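You operate a simulated robot arm through the tools that you are given. There is no shell and no other tool.

The job below is to be done with a simulated robot arm. You get a single attempt, and the scene is never put back.

## Task
Make squash in the glass jug: cordial to 100 ml, then cold water up to 400 ml.
Fine: put the cordial back down, turn the tap off and stand the jug on the tray. Set down upright: cordial bottle, glass jug.

The check looks at the end state, three seconds after you hand in, the way a careful person would. Anything else that was tipped, shoved, dropped, spilled or broken makes it a failure.

## Robot
A 6-joint arm with a three-finger gripper, fixed in place. Base frame: the origin is on the floor under the middle of its stand, x ahead of it, y to its left, z up. Lengths are in m, angles in degrees, forces in N, time in s.
It reaches about 1.213 m from its shoulder. Its first joint turns from -166.0 to 166.0 degrees. Payload 4.89 kg.
Tool frame: the origin (TCP) lies between the finger pads and is the grasp point; the fingertips stand 0.03 m ahead of it; z points along the fingers, y is the line along which they close. The gripper opens to 0.164 m; its body begins 0.125 m behind the TCP.
Orientation is that of the tool frame in the base frame, as [roll, pitch, yaw] about the fixed x, y, z axes, in that order (R = Rz(yaw) Ry(pitch) Rx(roll)). With the fingers straight down and closing along the base's y, the tool's x points along the base's -x, its y along +y and its z along -z.

## Interface
- The arm moves only by the tool move_arm. Its argument "increments" is a list of rows, each a list of 7 numbers: the shift along the base's x, y, z in units of 50 mm (1.0 is 50 mm), then the turn, a rotation vector about the base's x, y, z in units of 5 degrees (1.0 is 5 degrees), then the closure, from 0 (fully open) to 1 (shut). In form: [[dx, dy, dz, ax, ay, az, grip], ...]. A call has 1 to 20 rows; each row shifts and turns the commanded pose from where the row before left it. A call with a number of a shift or a turn outside -1 to 1 is refused whole. Rows are played at 5 a second. More than 0.05 m and 8.6 degrees between two rows, or a gripper value outside its range, and nothing of the call is played. A pose out of reach is approached as far as the arm can. The call stops where the force on the tool passes 70 N (or 10 N more than at its start, if that is more) or the arm is blocked; 0.2 s more then pass. Each finger travels about 0.108 m/s and halts on what it meets, pressing with about 41 N; the grip force reading is that of the motor and also rises with nothing between the fingers. The clock runs only during rows and for 0.2 s after the last one: add rows that do not move to give the fingers time. It gives the time, the measured TCP pose, the force on the tool (base axes), the opening and the grip force at its end, in the units of the frame above (readings bear some noise), with the torque about the TCP (base axes, N m) and any sound that the robot's microphone picked up.
- Cameras (640 x 400 px; columns grow to the right, rows downward): "scene" is fixed at [0.0588, -0.4975, 1.5325]; the picture's right is [0.02, -1.00, 0.00], its down [-0.49, -0.01, -0.87] and it looks along [0.87, 0.02, -0.49] (base axes); focal length 277 px, centre (320, 200). "wrist" rides on the gripper at [0.076, -0.002, -0.152] in the tool frame; the picture's right is [0.02, 1.00, 0.00], its down [-0.88, 0.02, -0.47] and it looks along [-0.47, 0.01, 0.88] (tool axes); focal length 247 px, centre (320, 200).
- camera(camera): a new picture of that camera. It takes no simulated time.
- move_column(by): moves the trunk up (or, below 0, down) by that many m; the arm rides with it, the base frame stays. It gives what a move gives, with no picture.
- point_at(camera, pixels): there is no depth. For up to 12 entries [column, row, z] of the newest picture of that camera ("zoom" is the newest enlarged one), the place [x, y] in the base frame at which the ray of that pixel passes the height z, good to about 0.002 m, but the place of the scene camera against the robot may be out by one fixed shift of up to 0.012 m in any direction. It takes no simulated time.
- zoom(camera, box): a new picture of the part [left, top, right, bottom] of that camera's present view, enlarged. It takes no simulated time.
- sign_off(): hands the job in; it is judged then, once.

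Unless the task says otherwise, let go and move clear before handing in.

The tools are called after "Request:" as name(argument=value, ...) on one line, values as JSON. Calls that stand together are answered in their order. move_arm: Moves the arm, as the interface text tells. Its arguments: {"type":"object","properties":{"increments":{"type":"array"}},"required":["increments"]} The other tools are called the same way: move_column (by) moves the trunk up or down; camera (camera) takes a picture; point_at (camera, pixels) gives the place at which the rays of pixels pass given heights; zoom (camera, box) takes an enlarged picture of a part of a camera's view; sign_off () hands the job in.

At the start:

```text
time_s: 0.0
eef_pos: [0.5015, -0.3466, 1.3907]
ee_rot: [179.9, 0.0, 179.9]
ft_force: [-0.3, -0.3, -0.2]
moment: [0.01, -0.02, -0.04]
width: 0.164
grasp_force: 0.1
trunk travel left (down, up): [-0.2, 0.19]
```

scene: 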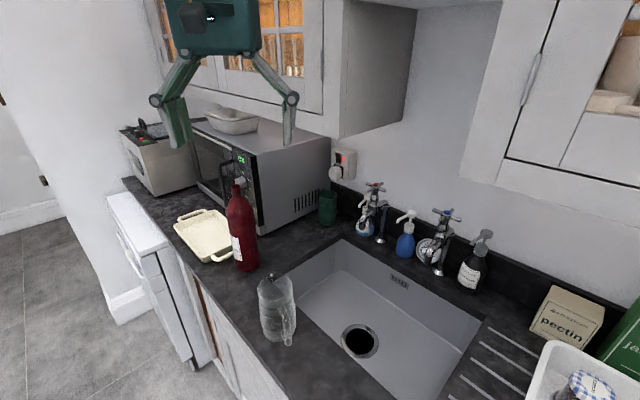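
wrist: 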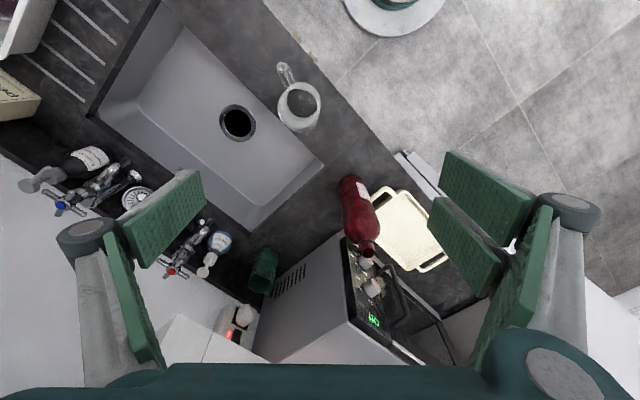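

The scene shows the red cordial bottle near (243,230), the glass jug near (277,310), the cream tray at (203,235), and two taps at (372,210) and (440,240). I'll zoom in on each to get the details before moving.

Request:
zoom(camera="scene", box=[230, 250, 330, 360])

Request:
zoom(camera="scene", box=[340, 170, 500, 300])

Request:
zoom(camera="scene", box=[165, 160, 275, 280])

Request:
zoom(camera="wrist", box=[240, 50, 460, 290])

Request:
zoom(camera="wrist", box=[0, 130, 280, 330])

```text
3.64 times, centred on (280, 305) of scene
```

zoom: 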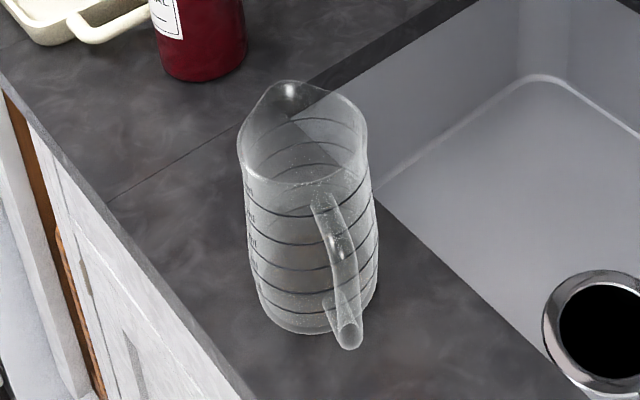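

```text
3.08 times, centred on (420, 235) of scene
```

zoom: 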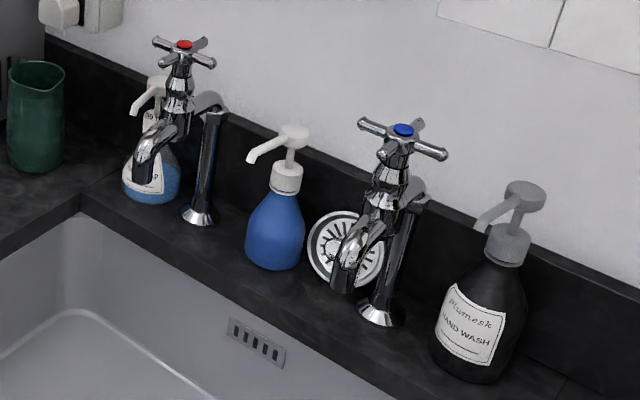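

```text
3.33 times, centred on (220, 220) of scene
```

zoom: 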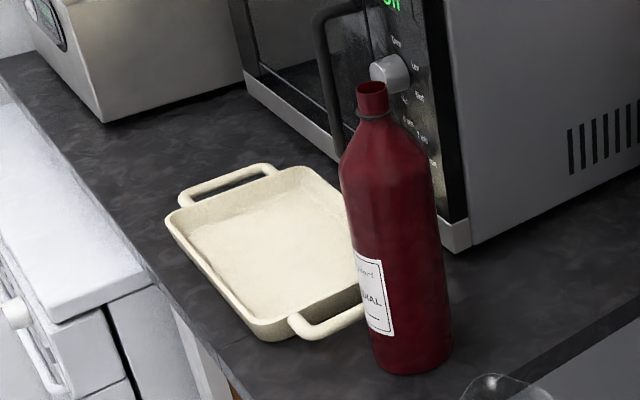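

```text
1.67 times, centred on (350, 170) of wrist
```

zoom: 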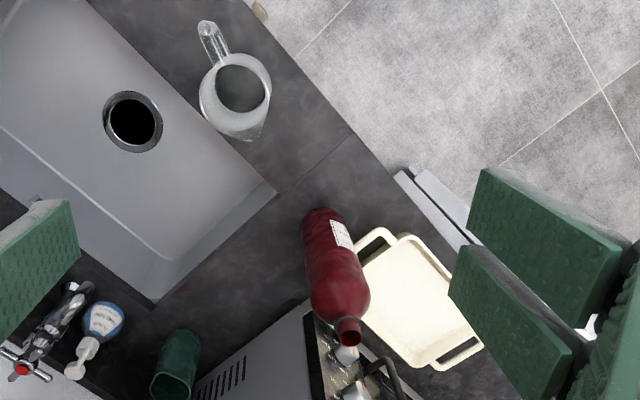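

```text
2.00 times, centred on (140, 230) of wrist
```

zoom: 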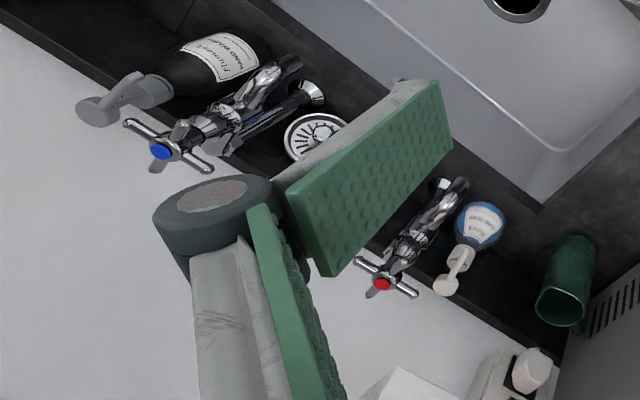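

The jug has ring marks with labels on its left (front) side, and the cold tap has a blue cap near scene (440,213). I'll triangulate the counter height from the seam at the front edge and the bases seen by both cameras.

Request:
point_at(camera="scene", pixels=[[220.9, 305.8, 0.85], [220.9, 305.8, 0.9], [220.9, 305.8, 0.95], [360, 341, 0.7], [360, 341, 0.8], [243, 262, 0.9], [440.7, 212.2, 1.0], [440.7, 212.2, 1.1], [440.7, 212.2, 1.2], [238.5, 182, 1.1], [238.5, 182, 1.2], [238.5, 182, 1.3]])

Request:
point_at(camera="wrist", pixels=[[369.2, 131.1, 0.85], [369.2, 131.1, 0.9], [369.2, 131.1, 0.95], [237, 122, 0.7], [237, 122, 0.8], [348, 182, 0.9], [61, 206, 1.0], [61, 206, 1.1], [61, 206, 1.2], [367.5, 249, 1.1], [367.5, 249, 1.2], [367.5, 249, 1.3]])

```text
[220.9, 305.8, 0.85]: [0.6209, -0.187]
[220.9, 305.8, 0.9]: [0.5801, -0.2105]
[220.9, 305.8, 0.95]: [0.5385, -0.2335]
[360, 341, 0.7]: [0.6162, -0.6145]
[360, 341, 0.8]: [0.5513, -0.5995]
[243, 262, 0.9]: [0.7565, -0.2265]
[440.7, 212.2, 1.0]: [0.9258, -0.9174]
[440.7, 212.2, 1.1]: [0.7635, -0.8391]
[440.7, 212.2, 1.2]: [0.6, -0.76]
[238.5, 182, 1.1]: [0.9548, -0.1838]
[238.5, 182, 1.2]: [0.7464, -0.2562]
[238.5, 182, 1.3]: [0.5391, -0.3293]
```

```text
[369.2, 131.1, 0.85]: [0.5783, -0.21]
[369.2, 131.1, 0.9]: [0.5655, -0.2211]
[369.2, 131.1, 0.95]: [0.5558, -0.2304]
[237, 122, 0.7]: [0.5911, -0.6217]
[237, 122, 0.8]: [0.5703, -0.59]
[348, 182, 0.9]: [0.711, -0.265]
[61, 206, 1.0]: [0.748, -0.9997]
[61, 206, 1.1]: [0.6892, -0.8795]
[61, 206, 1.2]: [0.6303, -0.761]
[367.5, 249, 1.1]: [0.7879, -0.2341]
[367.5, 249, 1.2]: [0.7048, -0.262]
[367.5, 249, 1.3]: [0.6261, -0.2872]
```

The two cameras agree on a counter height near 0.92 m, a sink floor near 0.75 m and a cold tap head near z 1.18. Next I'll zoom tighter on the jug marks, the cold tap and the bottle neck.

Request:
zoom(camera="scene", box=[255, 270, 303, 348])

Request:
zoom(camera="scene", box=[410, 195, 480, 285])

Request:
zoom(camera="scene", box=[205, 170, 275, 280])

Request:
zoom(camera="wrist", box=[255, 50, 345, 150])

Request:
zoom(camera="scene", box=[255, 298, 285, 318])

```text
5.13 times, centred on (279, 309) of scene
```

zoom: 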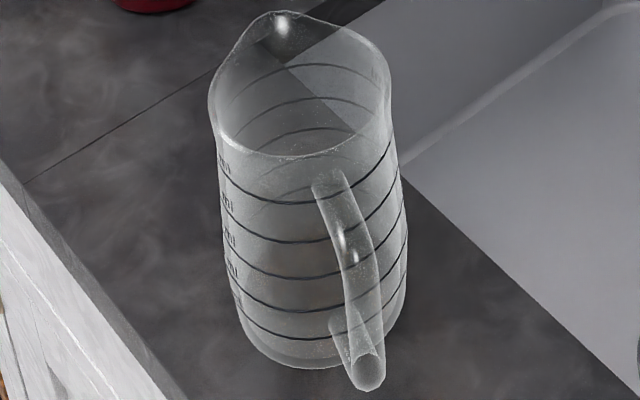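

```text
4.44 times, centred on (445, 240) of scene
```

zoom: 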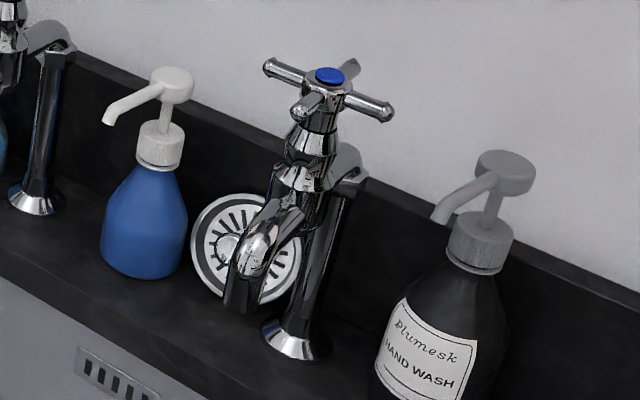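

```text
3.64 times, centred on (240, 225) of scene
```

zoom: 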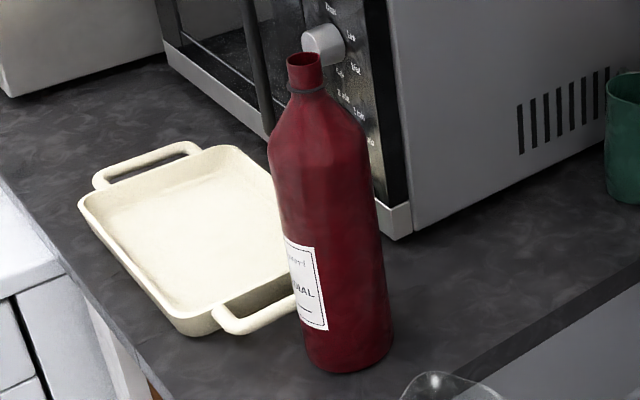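

```text
4.00 times, centred on (300, 100) of wrist
```

zoom: 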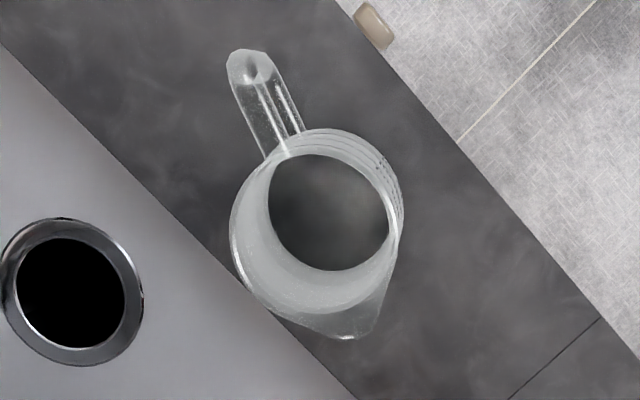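

```text
16.00 times, centred on (270, 308) of scene
```

zoom: 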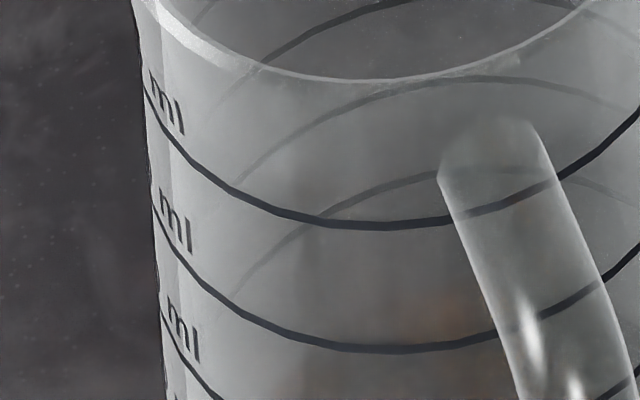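

The zooms show five ring marks on the jug, with its handle pointing right along the counter and its lip toward the bottle. The tap has a four-arm head with its spout over the sink. I'll start turning the gripper in place so I can approach the counter horizontally with the camera on top.

Request:
move_arm(increments=[[0, 0, 0, 0, 0, 1, 0], [0, 0, 0, 0, 0, 1, 0], [0, 0, 0, 0, 0, 1, 0], [0, 0, 0, 0, 0, 1, 0], [0, 0, 0, 0, 0, 1, 0], [0, 0, 0, 0, 0, 1, 0], [0, 0, 0, 0, 0, 1, 0], [0, 0, 0, 0, 0, 1, 0], [0, 0, 0, 0, 0, 1, 0], [0, 0, 0, 0, 0, 1, 0], [0, 0, 0, 0, 0, 1, 0], [0, 0, 0, 0, 0, 1, 0]])

```text
time_s: 2.6
eef_pos: [0.5003, -0.3482, 1.3922]
ee_rot: [180.0, -0.1, -119.9]
ft_force: [0.4, 0.9, -0.8]
moment: [0.02, -0.02, 0.0]
width: 0.1642
grasp_force: 0.0
trunk travel left (down, up): [-0.2, 0.19]
```

The yaw turned cleanly to -120° with the position held. I'll check the pictures before going on.

Request:
camera(camera="wrist")

Request:
camera(camera="scene")

```text
taken
```

wrist: 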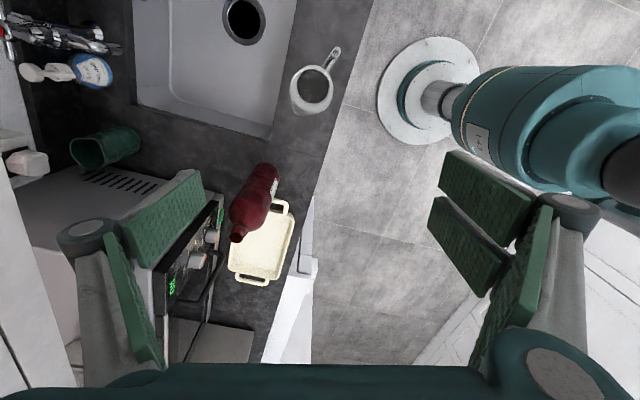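

```text
taken
```

scene: 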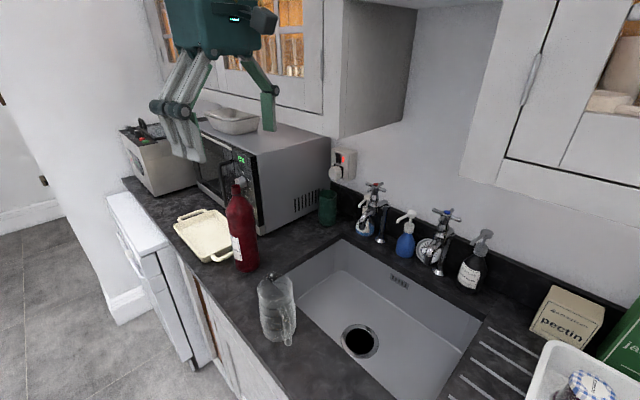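

From here the counter lies nearly upright in the wrist picture: jug at (312,90), bottle (255,200), tray (260,245), sink (210,65). I'll zoom on these for precise locations.

Request:
zoom(camera="wrist", box=[270, 30, 366, 130])

Request:
zoom(camera="wrist", box=[190, 145, 320, 295])

Request:
zoom(camera="wrist", box=[0, 0, 140, 100])

Request:
point_at(camera="wrist", pixels=[[370, 0, 0.92], [320, 165, 0.92], [290, 260, 0.92], [134, 105, 0.92], [272, 137, 0.92], [297, 5, 0.92], [243, 20, 0.75], [135, 5, 0.92]])

```text
4.00 times, centred on (318, 80) of wrist
```

zoom: 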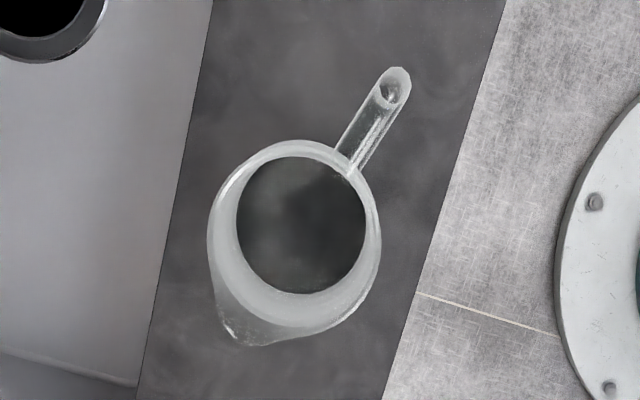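

```text
2.67 times, centred on (255, 220) of wrist
```

zoom: 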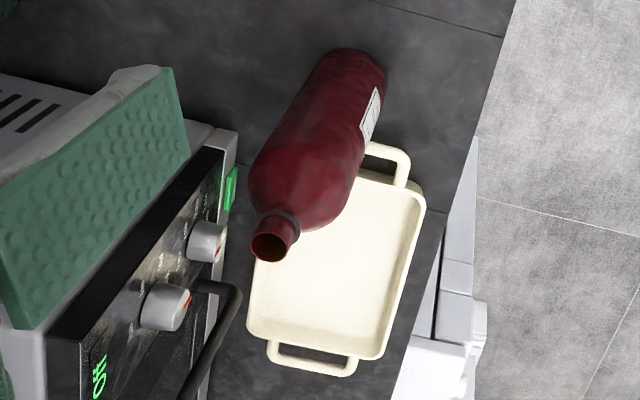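

```text
4.00 times, centred on (70, 50) of wrist
```

zoom: 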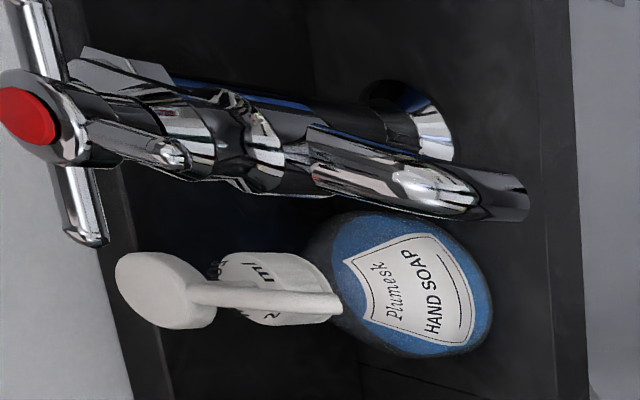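

```text
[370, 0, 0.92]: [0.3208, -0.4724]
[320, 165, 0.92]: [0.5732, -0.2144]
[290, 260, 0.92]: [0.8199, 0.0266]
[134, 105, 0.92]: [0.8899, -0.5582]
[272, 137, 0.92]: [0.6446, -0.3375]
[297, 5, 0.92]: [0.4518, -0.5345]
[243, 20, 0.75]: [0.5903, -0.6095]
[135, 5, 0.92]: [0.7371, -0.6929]
```

The counter runs exactly along 45°: its front edge is at depth w=(x−y)/√2≈0.56, and the sink spans w 0.695–1.02. I'll triangulate the jug rim, lip and base, the bottle top and base, and the tray.

Request:
point_at(camera="wrist", pixels=[[311.75, 87.5, 1.1], [313.75, 86.25, 0.92], [300.5, 116.25, 1.08], [300.5, 116.25, 1.12], [300.5, 116.25, 1.16], [235.9, 236.9, 1.2], [235.9, 236.9, 1.25], [265.1, 177.3, 0.92], [336, 48.5, 1.08], [336, 48.5, 1.05]])

Request:
point_at(camera="scene", pixels=[[275.3, 287, 1.1], [278.6, 331, 0.92], [271.8, 272.9, 1.08], [271.8, 272.9, 1.12], [271.8, 272.9, 1.16], [235.6, 186, 1.2], [235.6, 186, 1.25], [360, 341, 0.75], [220.9, 305.8, 0.92]])

Request:
zoom(camera="scene", box=[255, 260, 305, 350])

```text
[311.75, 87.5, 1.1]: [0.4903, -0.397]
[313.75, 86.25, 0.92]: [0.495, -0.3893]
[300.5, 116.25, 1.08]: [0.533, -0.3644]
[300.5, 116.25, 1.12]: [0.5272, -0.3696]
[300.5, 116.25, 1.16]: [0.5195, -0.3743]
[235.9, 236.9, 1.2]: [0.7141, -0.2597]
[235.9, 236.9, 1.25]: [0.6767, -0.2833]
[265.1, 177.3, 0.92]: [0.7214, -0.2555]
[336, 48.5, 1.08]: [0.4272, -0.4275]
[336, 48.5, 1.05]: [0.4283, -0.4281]
```

```text
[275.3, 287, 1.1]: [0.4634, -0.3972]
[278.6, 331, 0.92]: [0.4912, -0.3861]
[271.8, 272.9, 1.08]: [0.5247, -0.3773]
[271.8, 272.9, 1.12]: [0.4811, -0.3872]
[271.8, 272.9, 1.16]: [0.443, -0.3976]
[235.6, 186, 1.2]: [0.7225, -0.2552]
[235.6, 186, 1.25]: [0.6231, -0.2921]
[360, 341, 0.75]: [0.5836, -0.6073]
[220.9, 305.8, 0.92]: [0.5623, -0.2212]
```

```text
4.44 times, centred on (280, 305) of scene
```

zoom: 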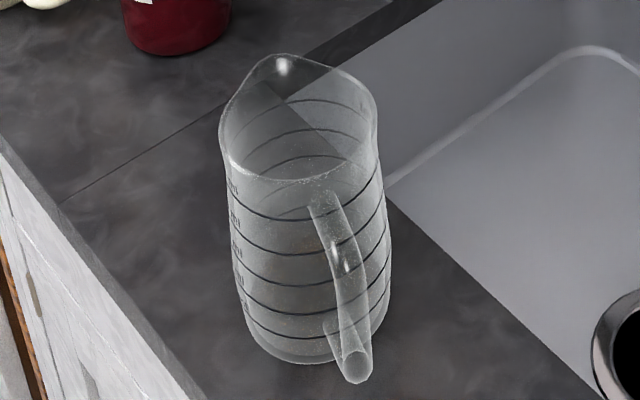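

The jug stands at about (0.495,-0.389) with its rim at z≈1.07, and the bottle at (0.719,-0.257) is about 0.28 tall. I'll finish the yaw so the tool's x faces the wall, then pitch the fingers up toward horizontal.

Request:
move_arm(increments=[[0, 0, 0, 0, 0, 1, 0], [0, 0, 0, 0, 0, 1, 0], [0, 0, 0, 0, 0, 1, 0], [0, 0, 0, 0, 0, 1, 0], [0, 0, 0, 0, 0, 1, 0], [0, 0, 0, 0, 0, 1, 0], [0, 0, 0, 0, 0, 1, 0], [0, 0, 0, 0, 0, 1, 0], [0, 0, 0, 0, 0, 1, 0], [0, 0, 0, 0, 0, 1, 0], [0, 0, 0, 0, 0, 1, 0], [0, 0, 0, 0, 0, 1, 0], [0, 0, 0, 0, 0, 1, 0], [0, 0, 0, 0, 0, 1, 0], [0, 0, 0, 0, 0, 1, 0]])

Request:
camera(camera="wrist")

Request:
camera(camera="scene")

```text
time_s: 5.8
eef_pos: [0.501, -0.3486, 1.3913]
ee_rot: [-180.0, 0.0, -44.9]
ft_force: [0.2, 0.5, 0.3]
moment: [-0.03, 0.0, -0.03]
width: 0.1644
grasp_force: 0.1
trunk travel left (down, up): [-0.2, 0.19]
```

```text
taken
```

wrist: 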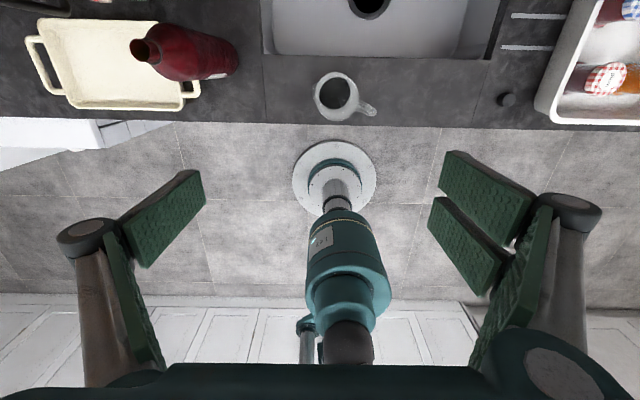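

```text
taken
```

scene: 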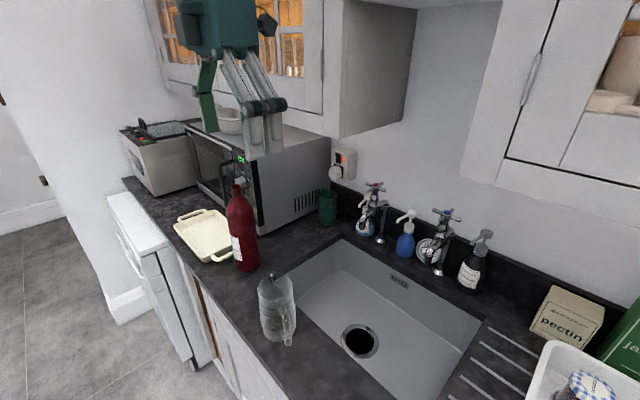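

The tool's x now faces the wall. I'll pitch the fingers up in two stages, drawing back slightly from the counter.

Request:
move_arm(increments=[[-0.1, 0.1, 0, -0.707, -0.707, 0, 0], [-0.1, 0.1, 0, -0.707, -0.707, 0, 0], [-0.1, 0.1, 0, -0.707, -0.707, 0, 0], [-0.1, 0.1, 0, -0.707, -0.707, 0, 0], [-0.1, 0.1, 0, -0.707, -0.707, 0, 0], [-0.1, 0.1, 0, -0.707, -0.707, 0, 0], [-0.1, 0.1, 0, -0.707, -0.707, 0, 0], [-0.1, 0.1, 0, -0.707, -0.707, 0, 0], [-0.1, 0.1, 0, -0.707, -0.707, 0, 0]])

Request:
camera(camera="wrist")

Request:
camera(camera="scene")

```text
time_s: 7.8
eef_pos: [0.4553, -0.3033, 1.3913]
ee_rot: [-180.0, -45.0, -45.0]
ft_force: [0.1, -1.1, -0.6]
moment: [0.04, 0.09, -0.06]
width: 0.164
grasp_force: 0.0
trunk travel left (down, up): [-0.2, 0.19]
```

```text
taken
```

wrist: 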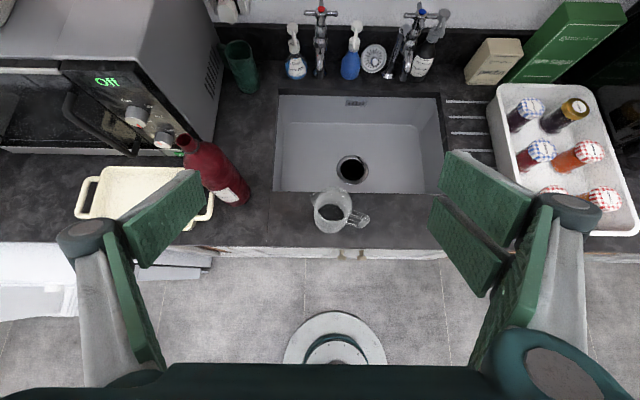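

```text
taken
```

scene: 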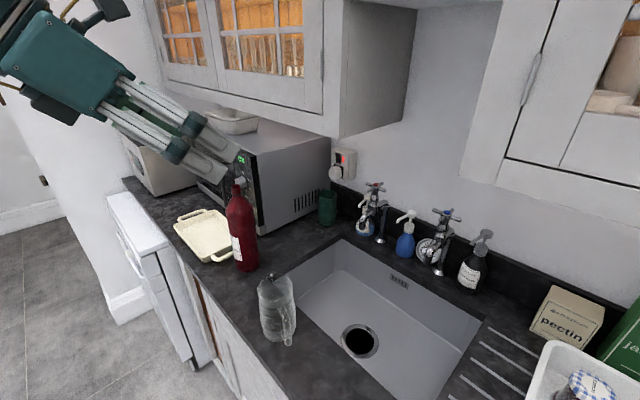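

This view faces the counter squarely: the jug is at (335,212), the cold tap at (410,50) and the bottle at (212,170). I'll zoom in on these.

Request:
zoom(camera="wrist", box=[300, 180, 380, 240])

Request:
zoom(camera="wrist", box=[340, 0, 460, 110])

Request:
zoom(camera="wrist", box=[60, 120, 260, 250])

Request:
zoom(camera="wrist", box=[200, 0, 460, 200])

```text
6.67 times, centred on (340, 210) of wrist
```

zoom: 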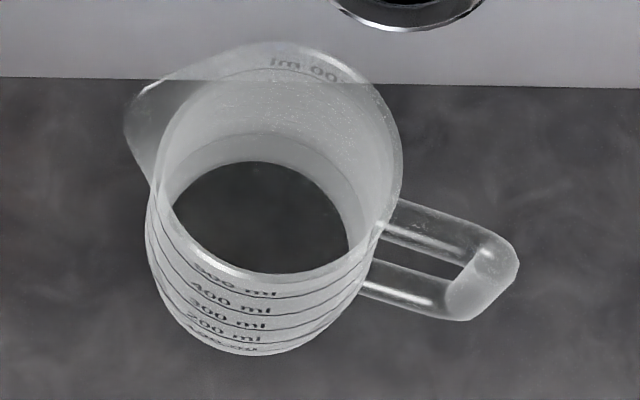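

```text
3.64 times, centred on (400, 55) of wrist
```

zoom: 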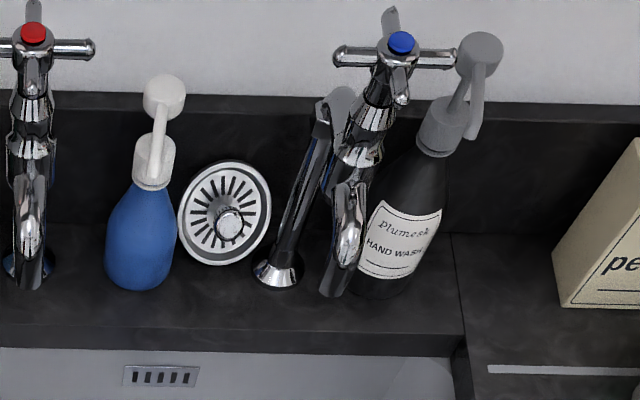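

```text
3.08 times, centred on (160, 185) of wrist
```

zoom: 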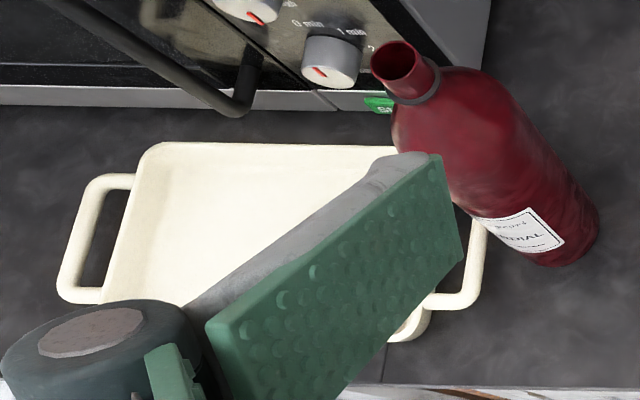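

```text
2.00 times, centred on (330, 100) of wrist
```

zoom: 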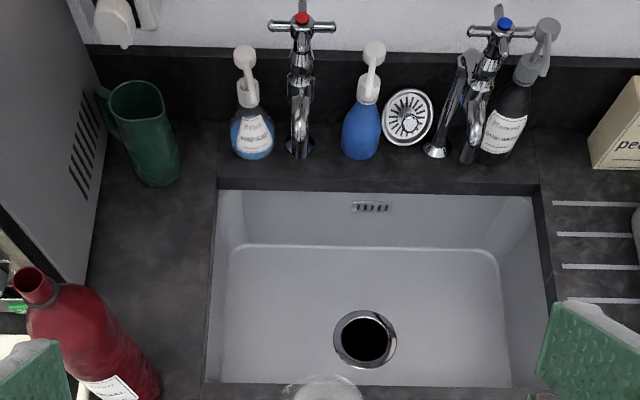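

The jug labels read 100 to 500 ml from bottom to top. I'll triangulate the cold tap's cap, spout tip and base, plus the sink floor and the tray, from both cameras.

Request:
point_at(camera="wrist", pixels=[[422.5, 11.6, 1.1], [422.5, 11.6, 1.15], [422.5, 11.6, 1.2], [404.1, 80.3, 1.0], [404.1, 80.3, 1.05], [388.5, 74.2, 0.92], [350, 170, 0.75], [346.8, 191.3, 0.92], [100, 220, 0.93], [200, 220, 0.93], [104, 168, 0.93]])

Request:
point_at(camera="scene", pixels=[[440.7, 212.2, 1.1], [440.7, 212.2, 1.15], [440.7, 212.2, 1.2], [427, 264.8, 1.0], [427, 264.8, 1.05], [439.8, 271.5, 0.92], [203, 237, 0.93], [262, 233, 0.92]])

```text
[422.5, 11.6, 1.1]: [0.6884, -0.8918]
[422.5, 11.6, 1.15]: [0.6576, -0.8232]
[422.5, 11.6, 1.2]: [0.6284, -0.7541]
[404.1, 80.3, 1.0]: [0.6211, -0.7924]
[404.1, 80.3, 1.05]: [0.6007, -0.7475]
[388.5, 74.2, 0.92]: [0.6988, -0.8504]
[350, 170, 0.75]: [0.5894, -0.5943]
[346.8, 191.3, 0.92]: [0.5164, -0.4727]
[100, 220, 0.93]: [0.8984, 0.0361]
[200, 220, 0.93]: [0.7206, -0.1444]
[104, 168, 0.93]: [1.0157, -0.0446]
```

```text
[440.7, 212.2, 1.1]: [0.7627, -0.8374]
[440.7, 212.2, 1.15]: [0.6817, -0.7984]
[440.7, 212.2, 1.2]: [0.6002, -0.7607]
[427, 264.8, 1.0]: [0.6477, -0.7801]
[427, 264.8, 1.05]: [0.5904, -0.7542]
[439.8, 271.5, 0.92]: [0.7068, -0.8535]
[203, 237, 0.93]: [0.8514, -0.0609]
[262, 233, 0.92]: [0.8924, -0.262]
```

The cold tap's spout tip is at about (0.607,-0.762,1.035), over the sink, and its head is at (0.640,-0.782,1.18). I'll finish pitching to horizontal while drawing back in front of the counter.

Request:
move_arm(increments=[[-0.05, 0.05, 0, -0.707, -0.707, 0, 0], [-0.05, 0.05, 0, -0.707, -0.707, 0, 0], [-0.05, 0.05, 0, -0.707, -0.707, 0, 0], [-0.05, 0.05, 0, -0.707, -0.707, 0, 0], [-0.05, 0.05, 0, -0.707, -0.707, 0, 0], [-0.05, 0.05, 0, -0.707, -0.707, 0, 0], [-0.05, 0.05, 0, -0.707, -0.707, 0, 0], [-0.05, 0.05, 0, -0.707, -0.707, 0, 0], [-0.05, 0.05, 0, -0.707, -0.707, 0, 0]])

Request:
camera(camera="scene")

Request:
camera(camera="wrist")

```text
time_s: 9.8
eef_pos: [0.4335, -0.2802, 1.3922]
ee_rot: [172.4, -89.8, -37.4]
ft_force: [-0.4, -0.2, 0.3]
moment: [0.01, 0.0, -0.03]
width: 0.1639
grasp_force: 0.1
trunk travel left (down, up): [-0.2, 0.19]
```

```text
taken
```

scene: 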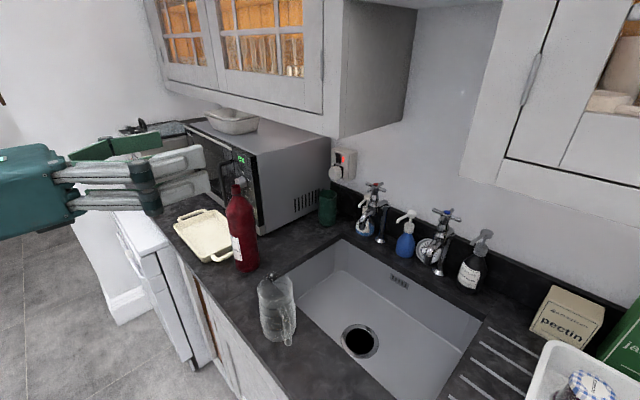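

```text
taken
```

wrist: 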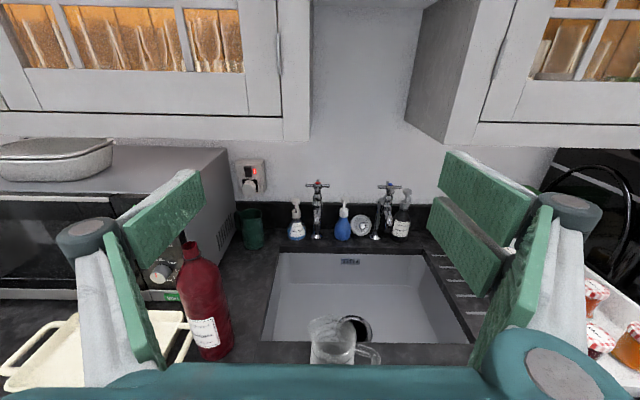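

The tool is now horizontal facing the wall, and the wrist view shows the bottle at (205,310) to the left. I'll move sideways and down to the pre-grasp point in front of the bottle, staying clear of the counter edge.

Request:
move_arm(increments=[[0.31, 0.31, -0.6, 0, 0, 0, 0], [0.31, 0.31, -0.6, 0, 0, 0, 0], [0.31, 0.31, -0.6, 0, 0, 0, 0], [0.31, 0.31, -0.6, 0, 0, 0, 0], [0.31, 0.31, -0.6, 0, 0, 0, 0], [0.31, 0.31, -0.6, 0, 0, 0, 0], [0.31, 0.31, -0.6, 0, 0, 0, 0], [0.31, 0.31, -0.6, 0, 0, 0, 0], [0.31, 0.31, -0.6, 0, 0, 0, 0], [0.31, 0.31, -0.6, 0, 0, 0, 0]])

Request:
camera(camera="scene")

Request:
camera(camera="wrist")

```text
time_s: 12.0
eef_pos: [0.606, -0.1203, 1.1915]
ee_rot: [-177.3, -89.7, -47.7]
ft_force: [-0.7, -0.2, 0.4]
moment: [0.01, 0.03, 0.13]
width: 0.164
grasp_force: 0.0
out of reach, approached as far as the arm can: row 7, 8, 9, 10
trunk travel left (down, up): [-0.2, 0.19]
```

```text
taken
```

scene: 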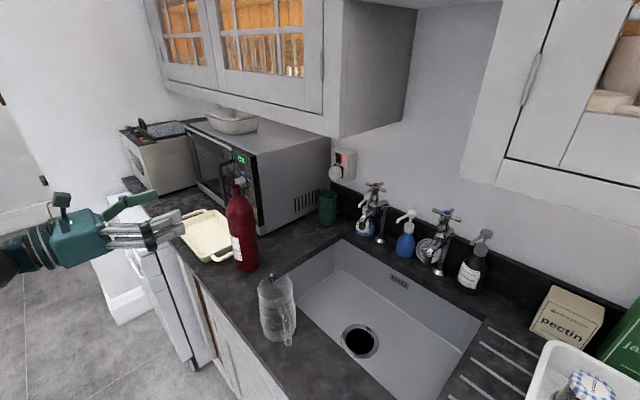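

```text
taken
```

wrist: 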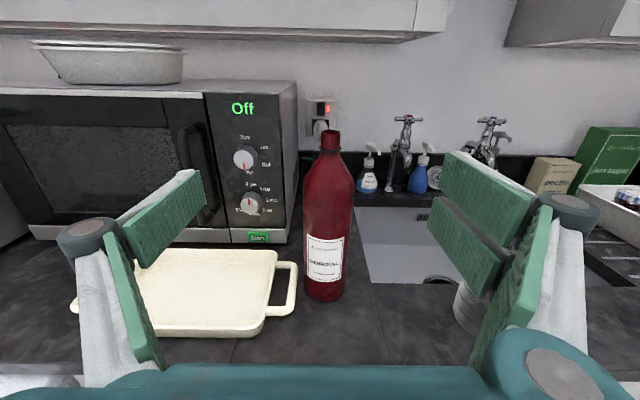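

The arm stopped at z 1.19 because it is folded too close to the trunk, so I'll lower the trunk instead. First I'll check the white appliance near (135,220) and the bottle's position in this view.

Request:
point_at(camera="scene", pixels=[[135, 260, 0.9], [170, 238, 0.9], [107, 195, 0.9], [140, 185, 0.9]])

Request:
point_at(camera="wrist", pixels=[[324, 300, 0.92], [331, 133, 1.2], [295, 285, 0.95], [250, 333, 0.93]])

```text
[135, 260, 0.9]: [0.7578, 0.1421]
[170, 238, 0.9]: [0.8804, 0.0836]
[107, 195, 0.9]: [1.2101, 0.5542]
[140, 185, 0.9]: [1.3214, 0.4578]
```

```text
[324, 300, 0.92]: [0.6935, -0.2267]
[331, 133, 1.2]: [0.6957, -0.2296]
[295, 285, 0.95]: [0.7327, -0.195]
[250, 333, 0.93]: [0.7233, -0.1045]
```

The bottle's base front is at w=0.651, s=0.330, so its centre is about (0.721,-0.255); the appliance is well left of the hand. I'll lower the trunk 0.15 m to bring the hand to grasp height.

Request:
move_column(by=-0.15)

Request:
camera(camera="scene")

Request:
camera(camera="wrist")

```text
time_s: 13.8
eef_pos: [0.6073, -0.1211, 1.0414]
ee_rot: [177.5, -89.7, -42.5]
ft_force: [0.1, 0.0, 0.1]
moment: [-0.03, 0.01, 0.03]
width: 0.1641
grasp_force: 0.0
trunk travel left (down, up): [-0.05, 0.34]
```

```text
taken
```

scene: 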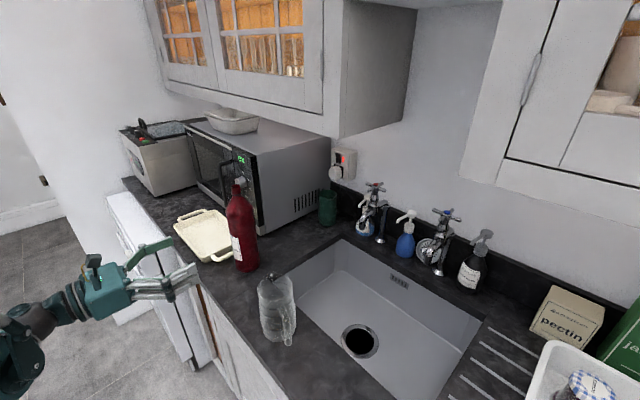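

```text
taken
```

wrist: 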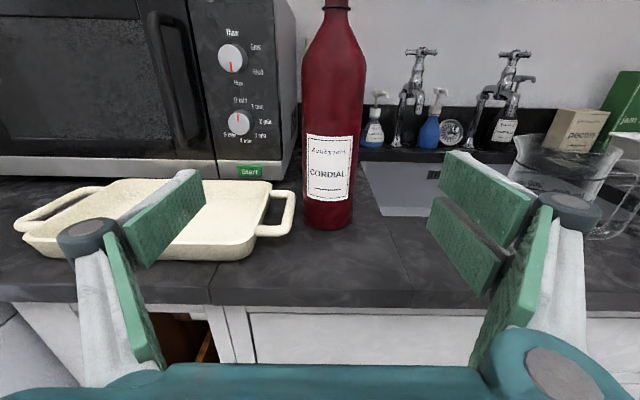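

The bottle sits at column 328 between the open fingers, about 12 mm right of centre, with its label reading CORDIAL. I'll advance 0.175 m toward the wall with that small correction.

Request:
move_arm(increments=[[0.461, -0.529, 0, 0, 0, 0, 0], [0.461, -0.529, 0, 0, 0, 0, 0], [0.461, -0.529, 0, 0, 0, 0, 0], [0.461, -0.529, 0, 0, 0, 0, 0], [0.461, -0.529, 0, 0, 0, 0, 0]])

Request:
camera(camera="wrist")

Request:
zoom(camera="scene", box=[120, 150, 320, 320])

```text
time_s: 14.9
eef_pos: [0.7231, -0.2543, 1.0426]
ee_rot: [177.0, -89.7, -42.1]
ft_force: [-0.8, 1.0, 1.0]
moment: [0.06, 0.09, 0.07]
width: 0.1641
grasp_force: 0.1
trunk travel left (down, up): [-0.05, 0.34]
```

```text
taken
```

wrist: 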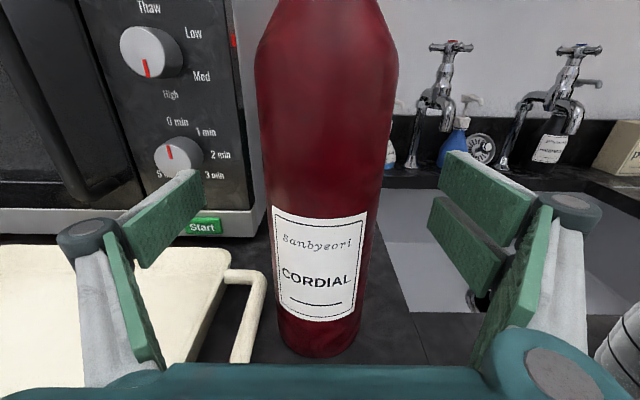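

```text
2.35 times, centred on (220, 235) of scene
```

zoom: 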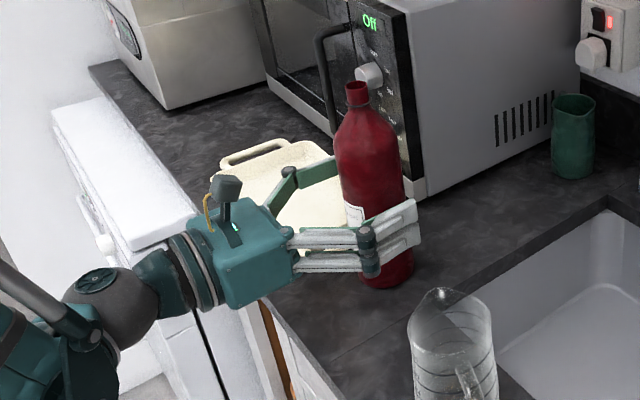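

The bottle stands between the pads (column 326), about 4 mm right of the midline. I'll make that correction and close the fingers.

Request:
move_arm(increments=[[-0.06, -0.06, 0, 0, 0, 0, 0], [0, 0, 0, 0, 0, 0, 0.3], [0, 0, 0, 0, 0, 0, 0.5], [0, 0, 0, 0, 0, 0, 1], [0, 0, 0, 0, 0, 0, 1], [0, 0, 0, 0, 0, 0, 1], [0, 0, 0, 0, 0, 0, 1]])

Request:
camera(camera="wrist")

Request:
zoom(camera="scene", box=[120, 150, 320, 320])

```text
time_s: 16.6
eef_pos: [0.7204, -0.257, 1.0419]
ee_rot: [176.4, -89.6, -41.5]
ft_force: [2.5, 1.7, -0.1]
moment: [0.16, -0.1, 0.03]
width: 0.0733
grasp_force: 41.5
trunk travel left (down, up): [-0.05, 0.34]
```

```text
taken
```

wrist: 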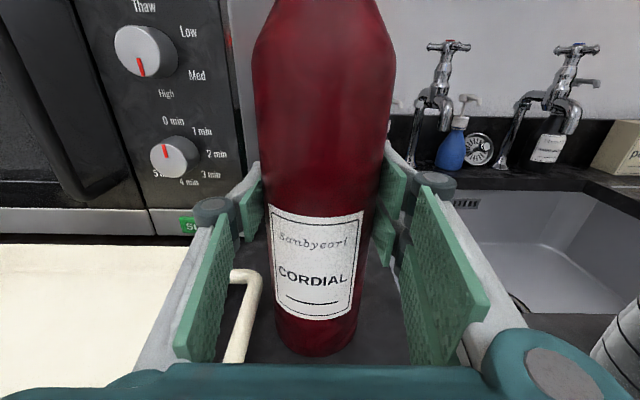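

```text
2.35 times, centred on (220, 235) of scene
```

zoom: 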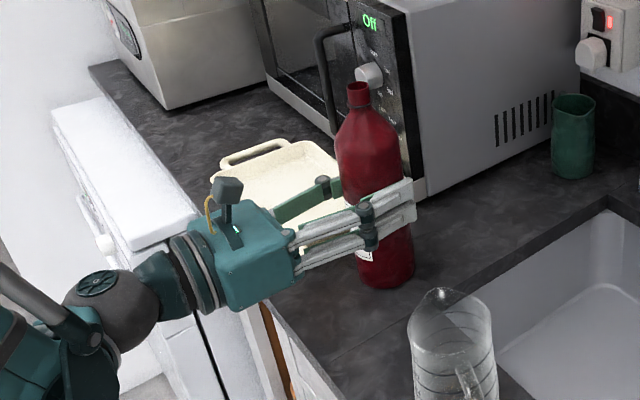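

The fingers are holding the bottle at 73 mm width with 41.5 N. I'll lift it straight up 5 cm and check that it follows.

Request:
move_arm(increments=[[0, 0, 0.2, 0, 0, 0, 1], [0, 0, 0.4, 0, 0, 0, 1], [0, 0, 0.4, 0, 0, 0, 1]])

Request:
zoom(camera="scene", box=[120, 150, 320, 320])

```text
time_s: 17.4
eef_pos: [0.7207, -0.2563, 1.0911]
ee_rot: [175.3, -89.7, -40.3]
ft_force: [2.1, 0.2, -9.3]
moment: [-0.06, -0.07, -0.11]
width: 0.073
grasp_force: 40.4
trunk travel left (down, up): [-0.05, 0.34]
```

```text
2.35 times, centred on (220, 235) of scene
```

zoom: 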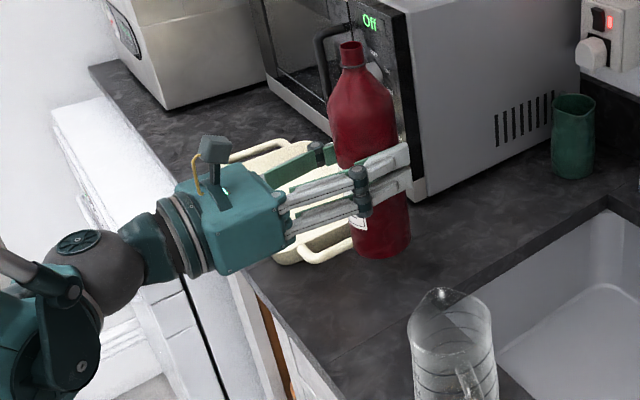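

The bottle came up with the hand, with a load of about 9.3 N. I'll move it to the jug's depth, raise it, and tilt it 30° toward the jug while it is still to the side.

Request:
move_arm(increments=[[-0.307, 0.307, 0.39, 0, 0, 0, 1], [-0.307, 0.307, 0.39, 0, 0, 0, 1], [-0.307, 0.307, 0.39, 0, 0, 0, 1], [-0.303, -0.303, 0, 0.707, -0.707, 0, 1], [-0.303, -0.303, 0, 0.707, -0.707, 0, 1], [-0.303, -0.303, 0, 0.707, -0.707, 0, 1], [-0.303, -0.303, 0, 0.707, -0.707, 0, 1], [-0.303, -0.303, 0, 0.707, -0.707, 0, 1], [-0.303, -0.303, 0, 0.707, -0.707, 0, 1]])

Request:
camera(camera="scene")

Request:
camera(camera="wrist")

```text
time_s: 19.4
eef_pos: [0.5831, -0.3026, 1.1499]
ee_rot: [-90.6, -60.0, -134.5]
ft_force: [0.9, 0.4, -8.9]
moment: [-0.06, 0.0, -0.13]
width: 0.0734
grasp_force: 41.5
trunk travel left (down, up): [-0.05, 0.34]
```

```text
taken
```

scene: 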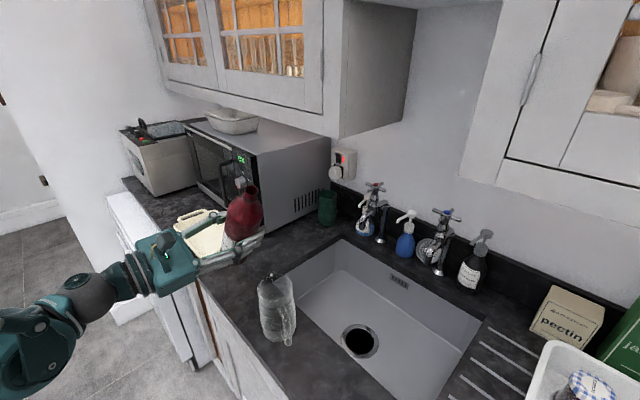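

```text
taken
```

wrist: 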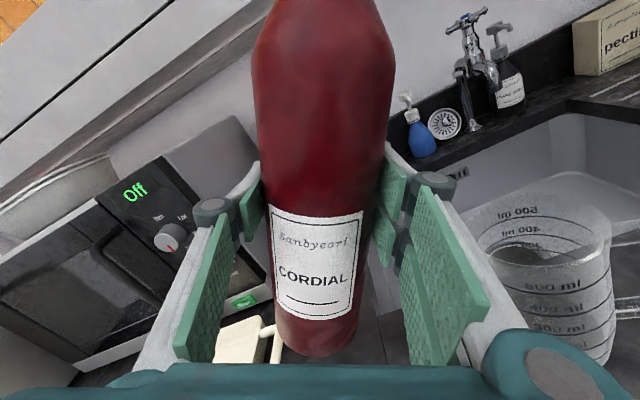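

The bottle is tilted 30° with its mouth just beside and above the jug, and no liquid is out yet. I'll tilt to 45° and bring the mouth over the jug.

Request:
move_arm(increments=[[0.014, 0.014, -0.287, 0.707, -0.707, 0, 1], [0.014, 0.014, -0.287, 0.707, -0.707, 0, 1], [0.014, 0.014, -0.287, 0.707, -0.707, 0, 1]])

Request:
zoom(camera="scene", box=[190, 180, 330, 360])

Request:
camera(camera="wrist")

```text
time_s: 20.1
eef_pos: [0.585, -0.3005, 1.1078]
ee_rot: [-90.3, -45.0, -134.7]
ft_force: [-1.3, 0.6, -8.7]
moment: [-0.03, 0.05, 0.13]
width: 0.0733
grasp_force: 40.8
trunk travel left (down, up): [-0.05, 0.34]
```

```text
2.22 times, centred on (260, 270) of scene
```

zoom: 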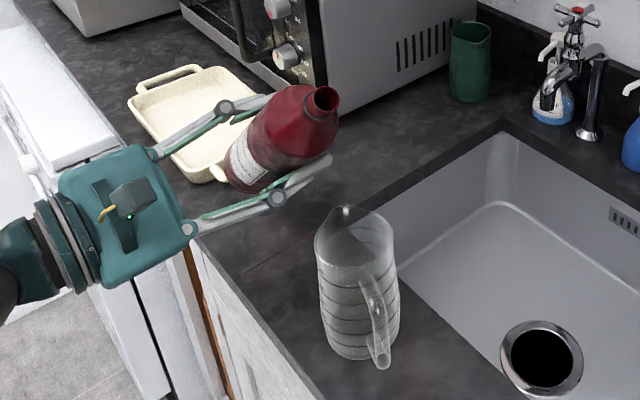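

```text
taken
```

wrist: 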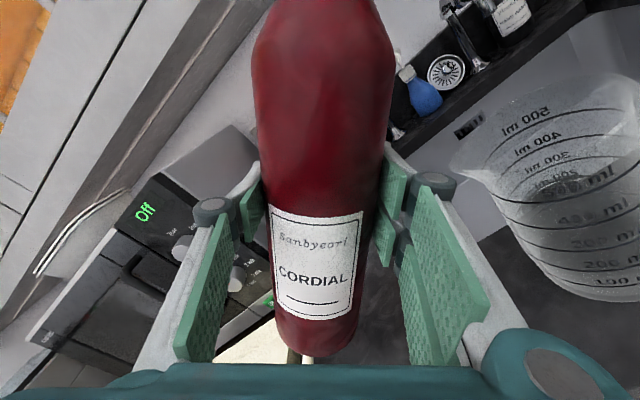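

The mouth appears at scene (262,225). I'll check where that lies relative to the jug before tilting further.

Request:
point_at(camera="scene", pixels=[[262.3, 225, 1.22], [262.3, 225, 1.2], [262.3, 225, 1.24]])

```text
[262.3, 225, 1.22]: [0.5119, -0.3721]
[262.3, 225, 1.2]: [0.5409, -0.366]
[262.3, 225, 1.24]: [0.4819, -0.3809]
```

The mouth is over the jug at (0.51,-0.37), with the jug centre at (0.493,-0.392). I'll tilt on to 55° in small steps.

Request:
move_arm(increments=[[0.12, 0.12, -0.15, 0.707, -0.707, 0, 1], [0.12, 0.12, -0.15, 0.707, -0.707, 0, 1]])

Request:
zoom(camera="scene", box=[215, 210, 325, 350])

Request:
camera(camera="wrist")

```text
time_s: 20.8
eef_pos: [0.5963, -0.2878, 1.0924]
ee_rot: [-90.3, -35.1, -134.6]
ft_force: [-2.4, -0.4, -8.8]
moment: [-0.01, 0.08, 0.09]
width: 0.0735
grasp_force: 41.0
trunk travel left (down, up): [-0.05, 0.34]
```

```text
2.86 times, centred on (270, 280) of scene
```

zoom: 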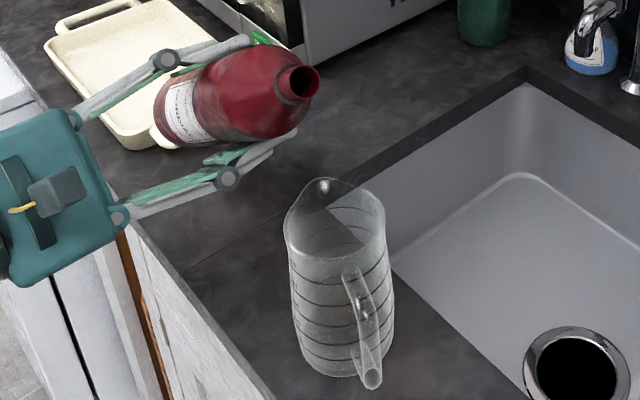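

```text
taken
```

wrist: 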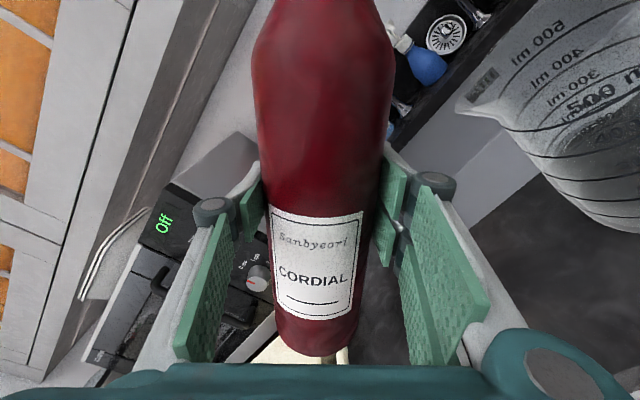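

At 55° there is still no flow. I'll step to 60° and then 65°, checking each time.

Request:
move_arm(increments=[[0.12, 0.12, 0.02, 0.707, -0.707, 0, 1]])

Request:
zoom(camera="scene", box=[215, 210, 325, 350])

```text
time_s: 21.1
eef_pos: [0.6038, -0.2824, 1.0929]
ee_rot: [-90.3, -30.0, -134.7]
ft_force: [-0.3, 0.3, -9.1]
moment: [-0.08, 0.08, 0.01]
width: 0.0733
grasp_force: 41.6
trunk travel left (down, up): [-0.05, 0.34]
```

```text
2.86 times, centred on (270, 280) of scene
```

zoom: 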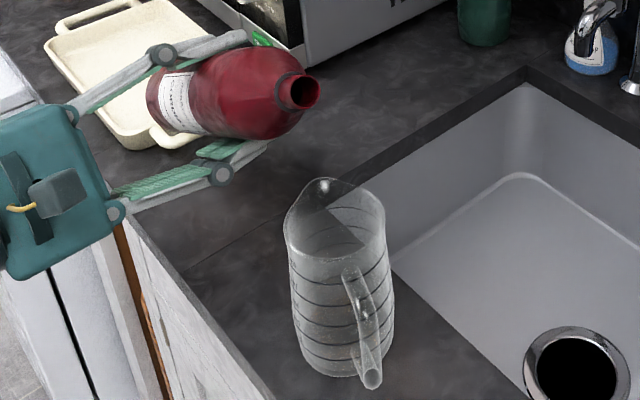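

Still no flow at 60°. I'll step to 65°.

Request:
move_arm(increments=[[0.08, 0.08, 0.1, 0.707, -0.707, 0, 1]])

Request:
zoom(camera="scene", box=[215, 210, 325, 350])

```text
time_s: 21.6
eef_pos: [0.6072, -0.278, 1.0983]
ee_rot: [-90.2, -25.1, -134.7]
ft_force: [0.8, 0.2, -9.2]
moment: [-0.08, 0.09, -0.02]
width: 0.0735
grasp_force: 41.1
trunk travel left (down, up): [-0.05, 0.34]
```

```text
2.86 times, centred on (270, 280) of scene
```

zoom: 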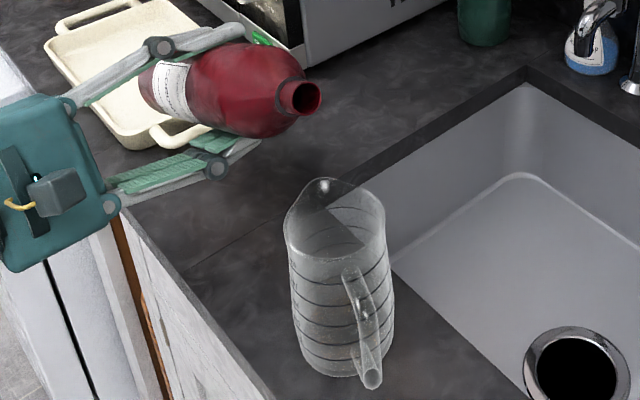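

No flow at 65° either. I'll step to 70°.

Request:
move_arm(increments=[[0.07, 0.07, 0.15, 0.707, -0.707, 0, 1]])

Request:
zoom(camera="scene", box=[215, 210, 325, 350])

```text
time_s: 21.9
eef_pos: [0.6122, -0.2744, 1.1063]
ee_rot: [-90.2, -20.1, -134.7]
ft_force: [0.7, 0.2, -9.3]
moment: [-0.08, 0.06, -0.05]
width: 0.0734
grasp_force: 41.7
trunk travel left (down, up): [-0.05, 0.34]
```

```text
2.86 times, centred on (270, 280) of scene
```

zoom: 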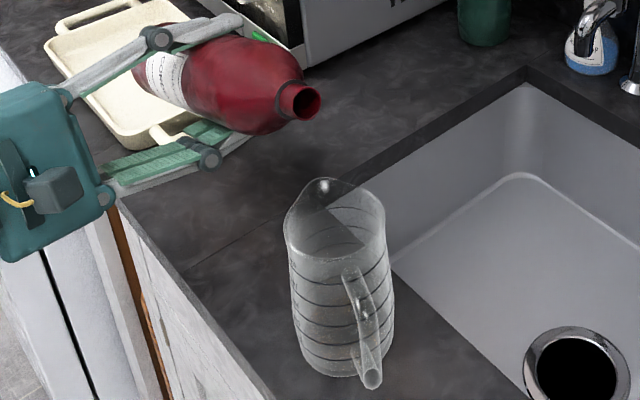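

No flow at 70°. I'll step to 75° with the mouth held in place.

Request:
move_arm(increments=[[0.055, 0.055, 0.15, 0.707, -0.707, 0, 1]])

Request:
zoom(camera="scene", box=[215, 210, 325, 350])

```text
time_s: 22.4
eef_pos: [0.6151, -0.2714, 1.1145]
ee_rot: [-90.1, -15.1, -134.7]
ft_force: [-0.4, 0.3, -9.2]
moment: [-0.1, 0.02, -0.02]
width: 0.1057
grasp_force: 3.3
trunk travel left (down, up): [-0.05, 0.34]
```

```text
2.86 times, centred on (270, 280) of scene
```

zoom: 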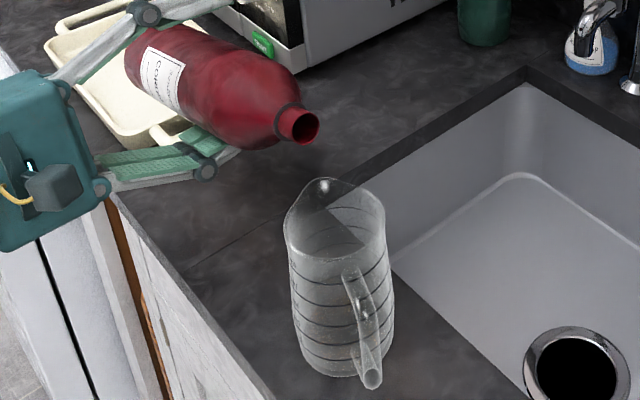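

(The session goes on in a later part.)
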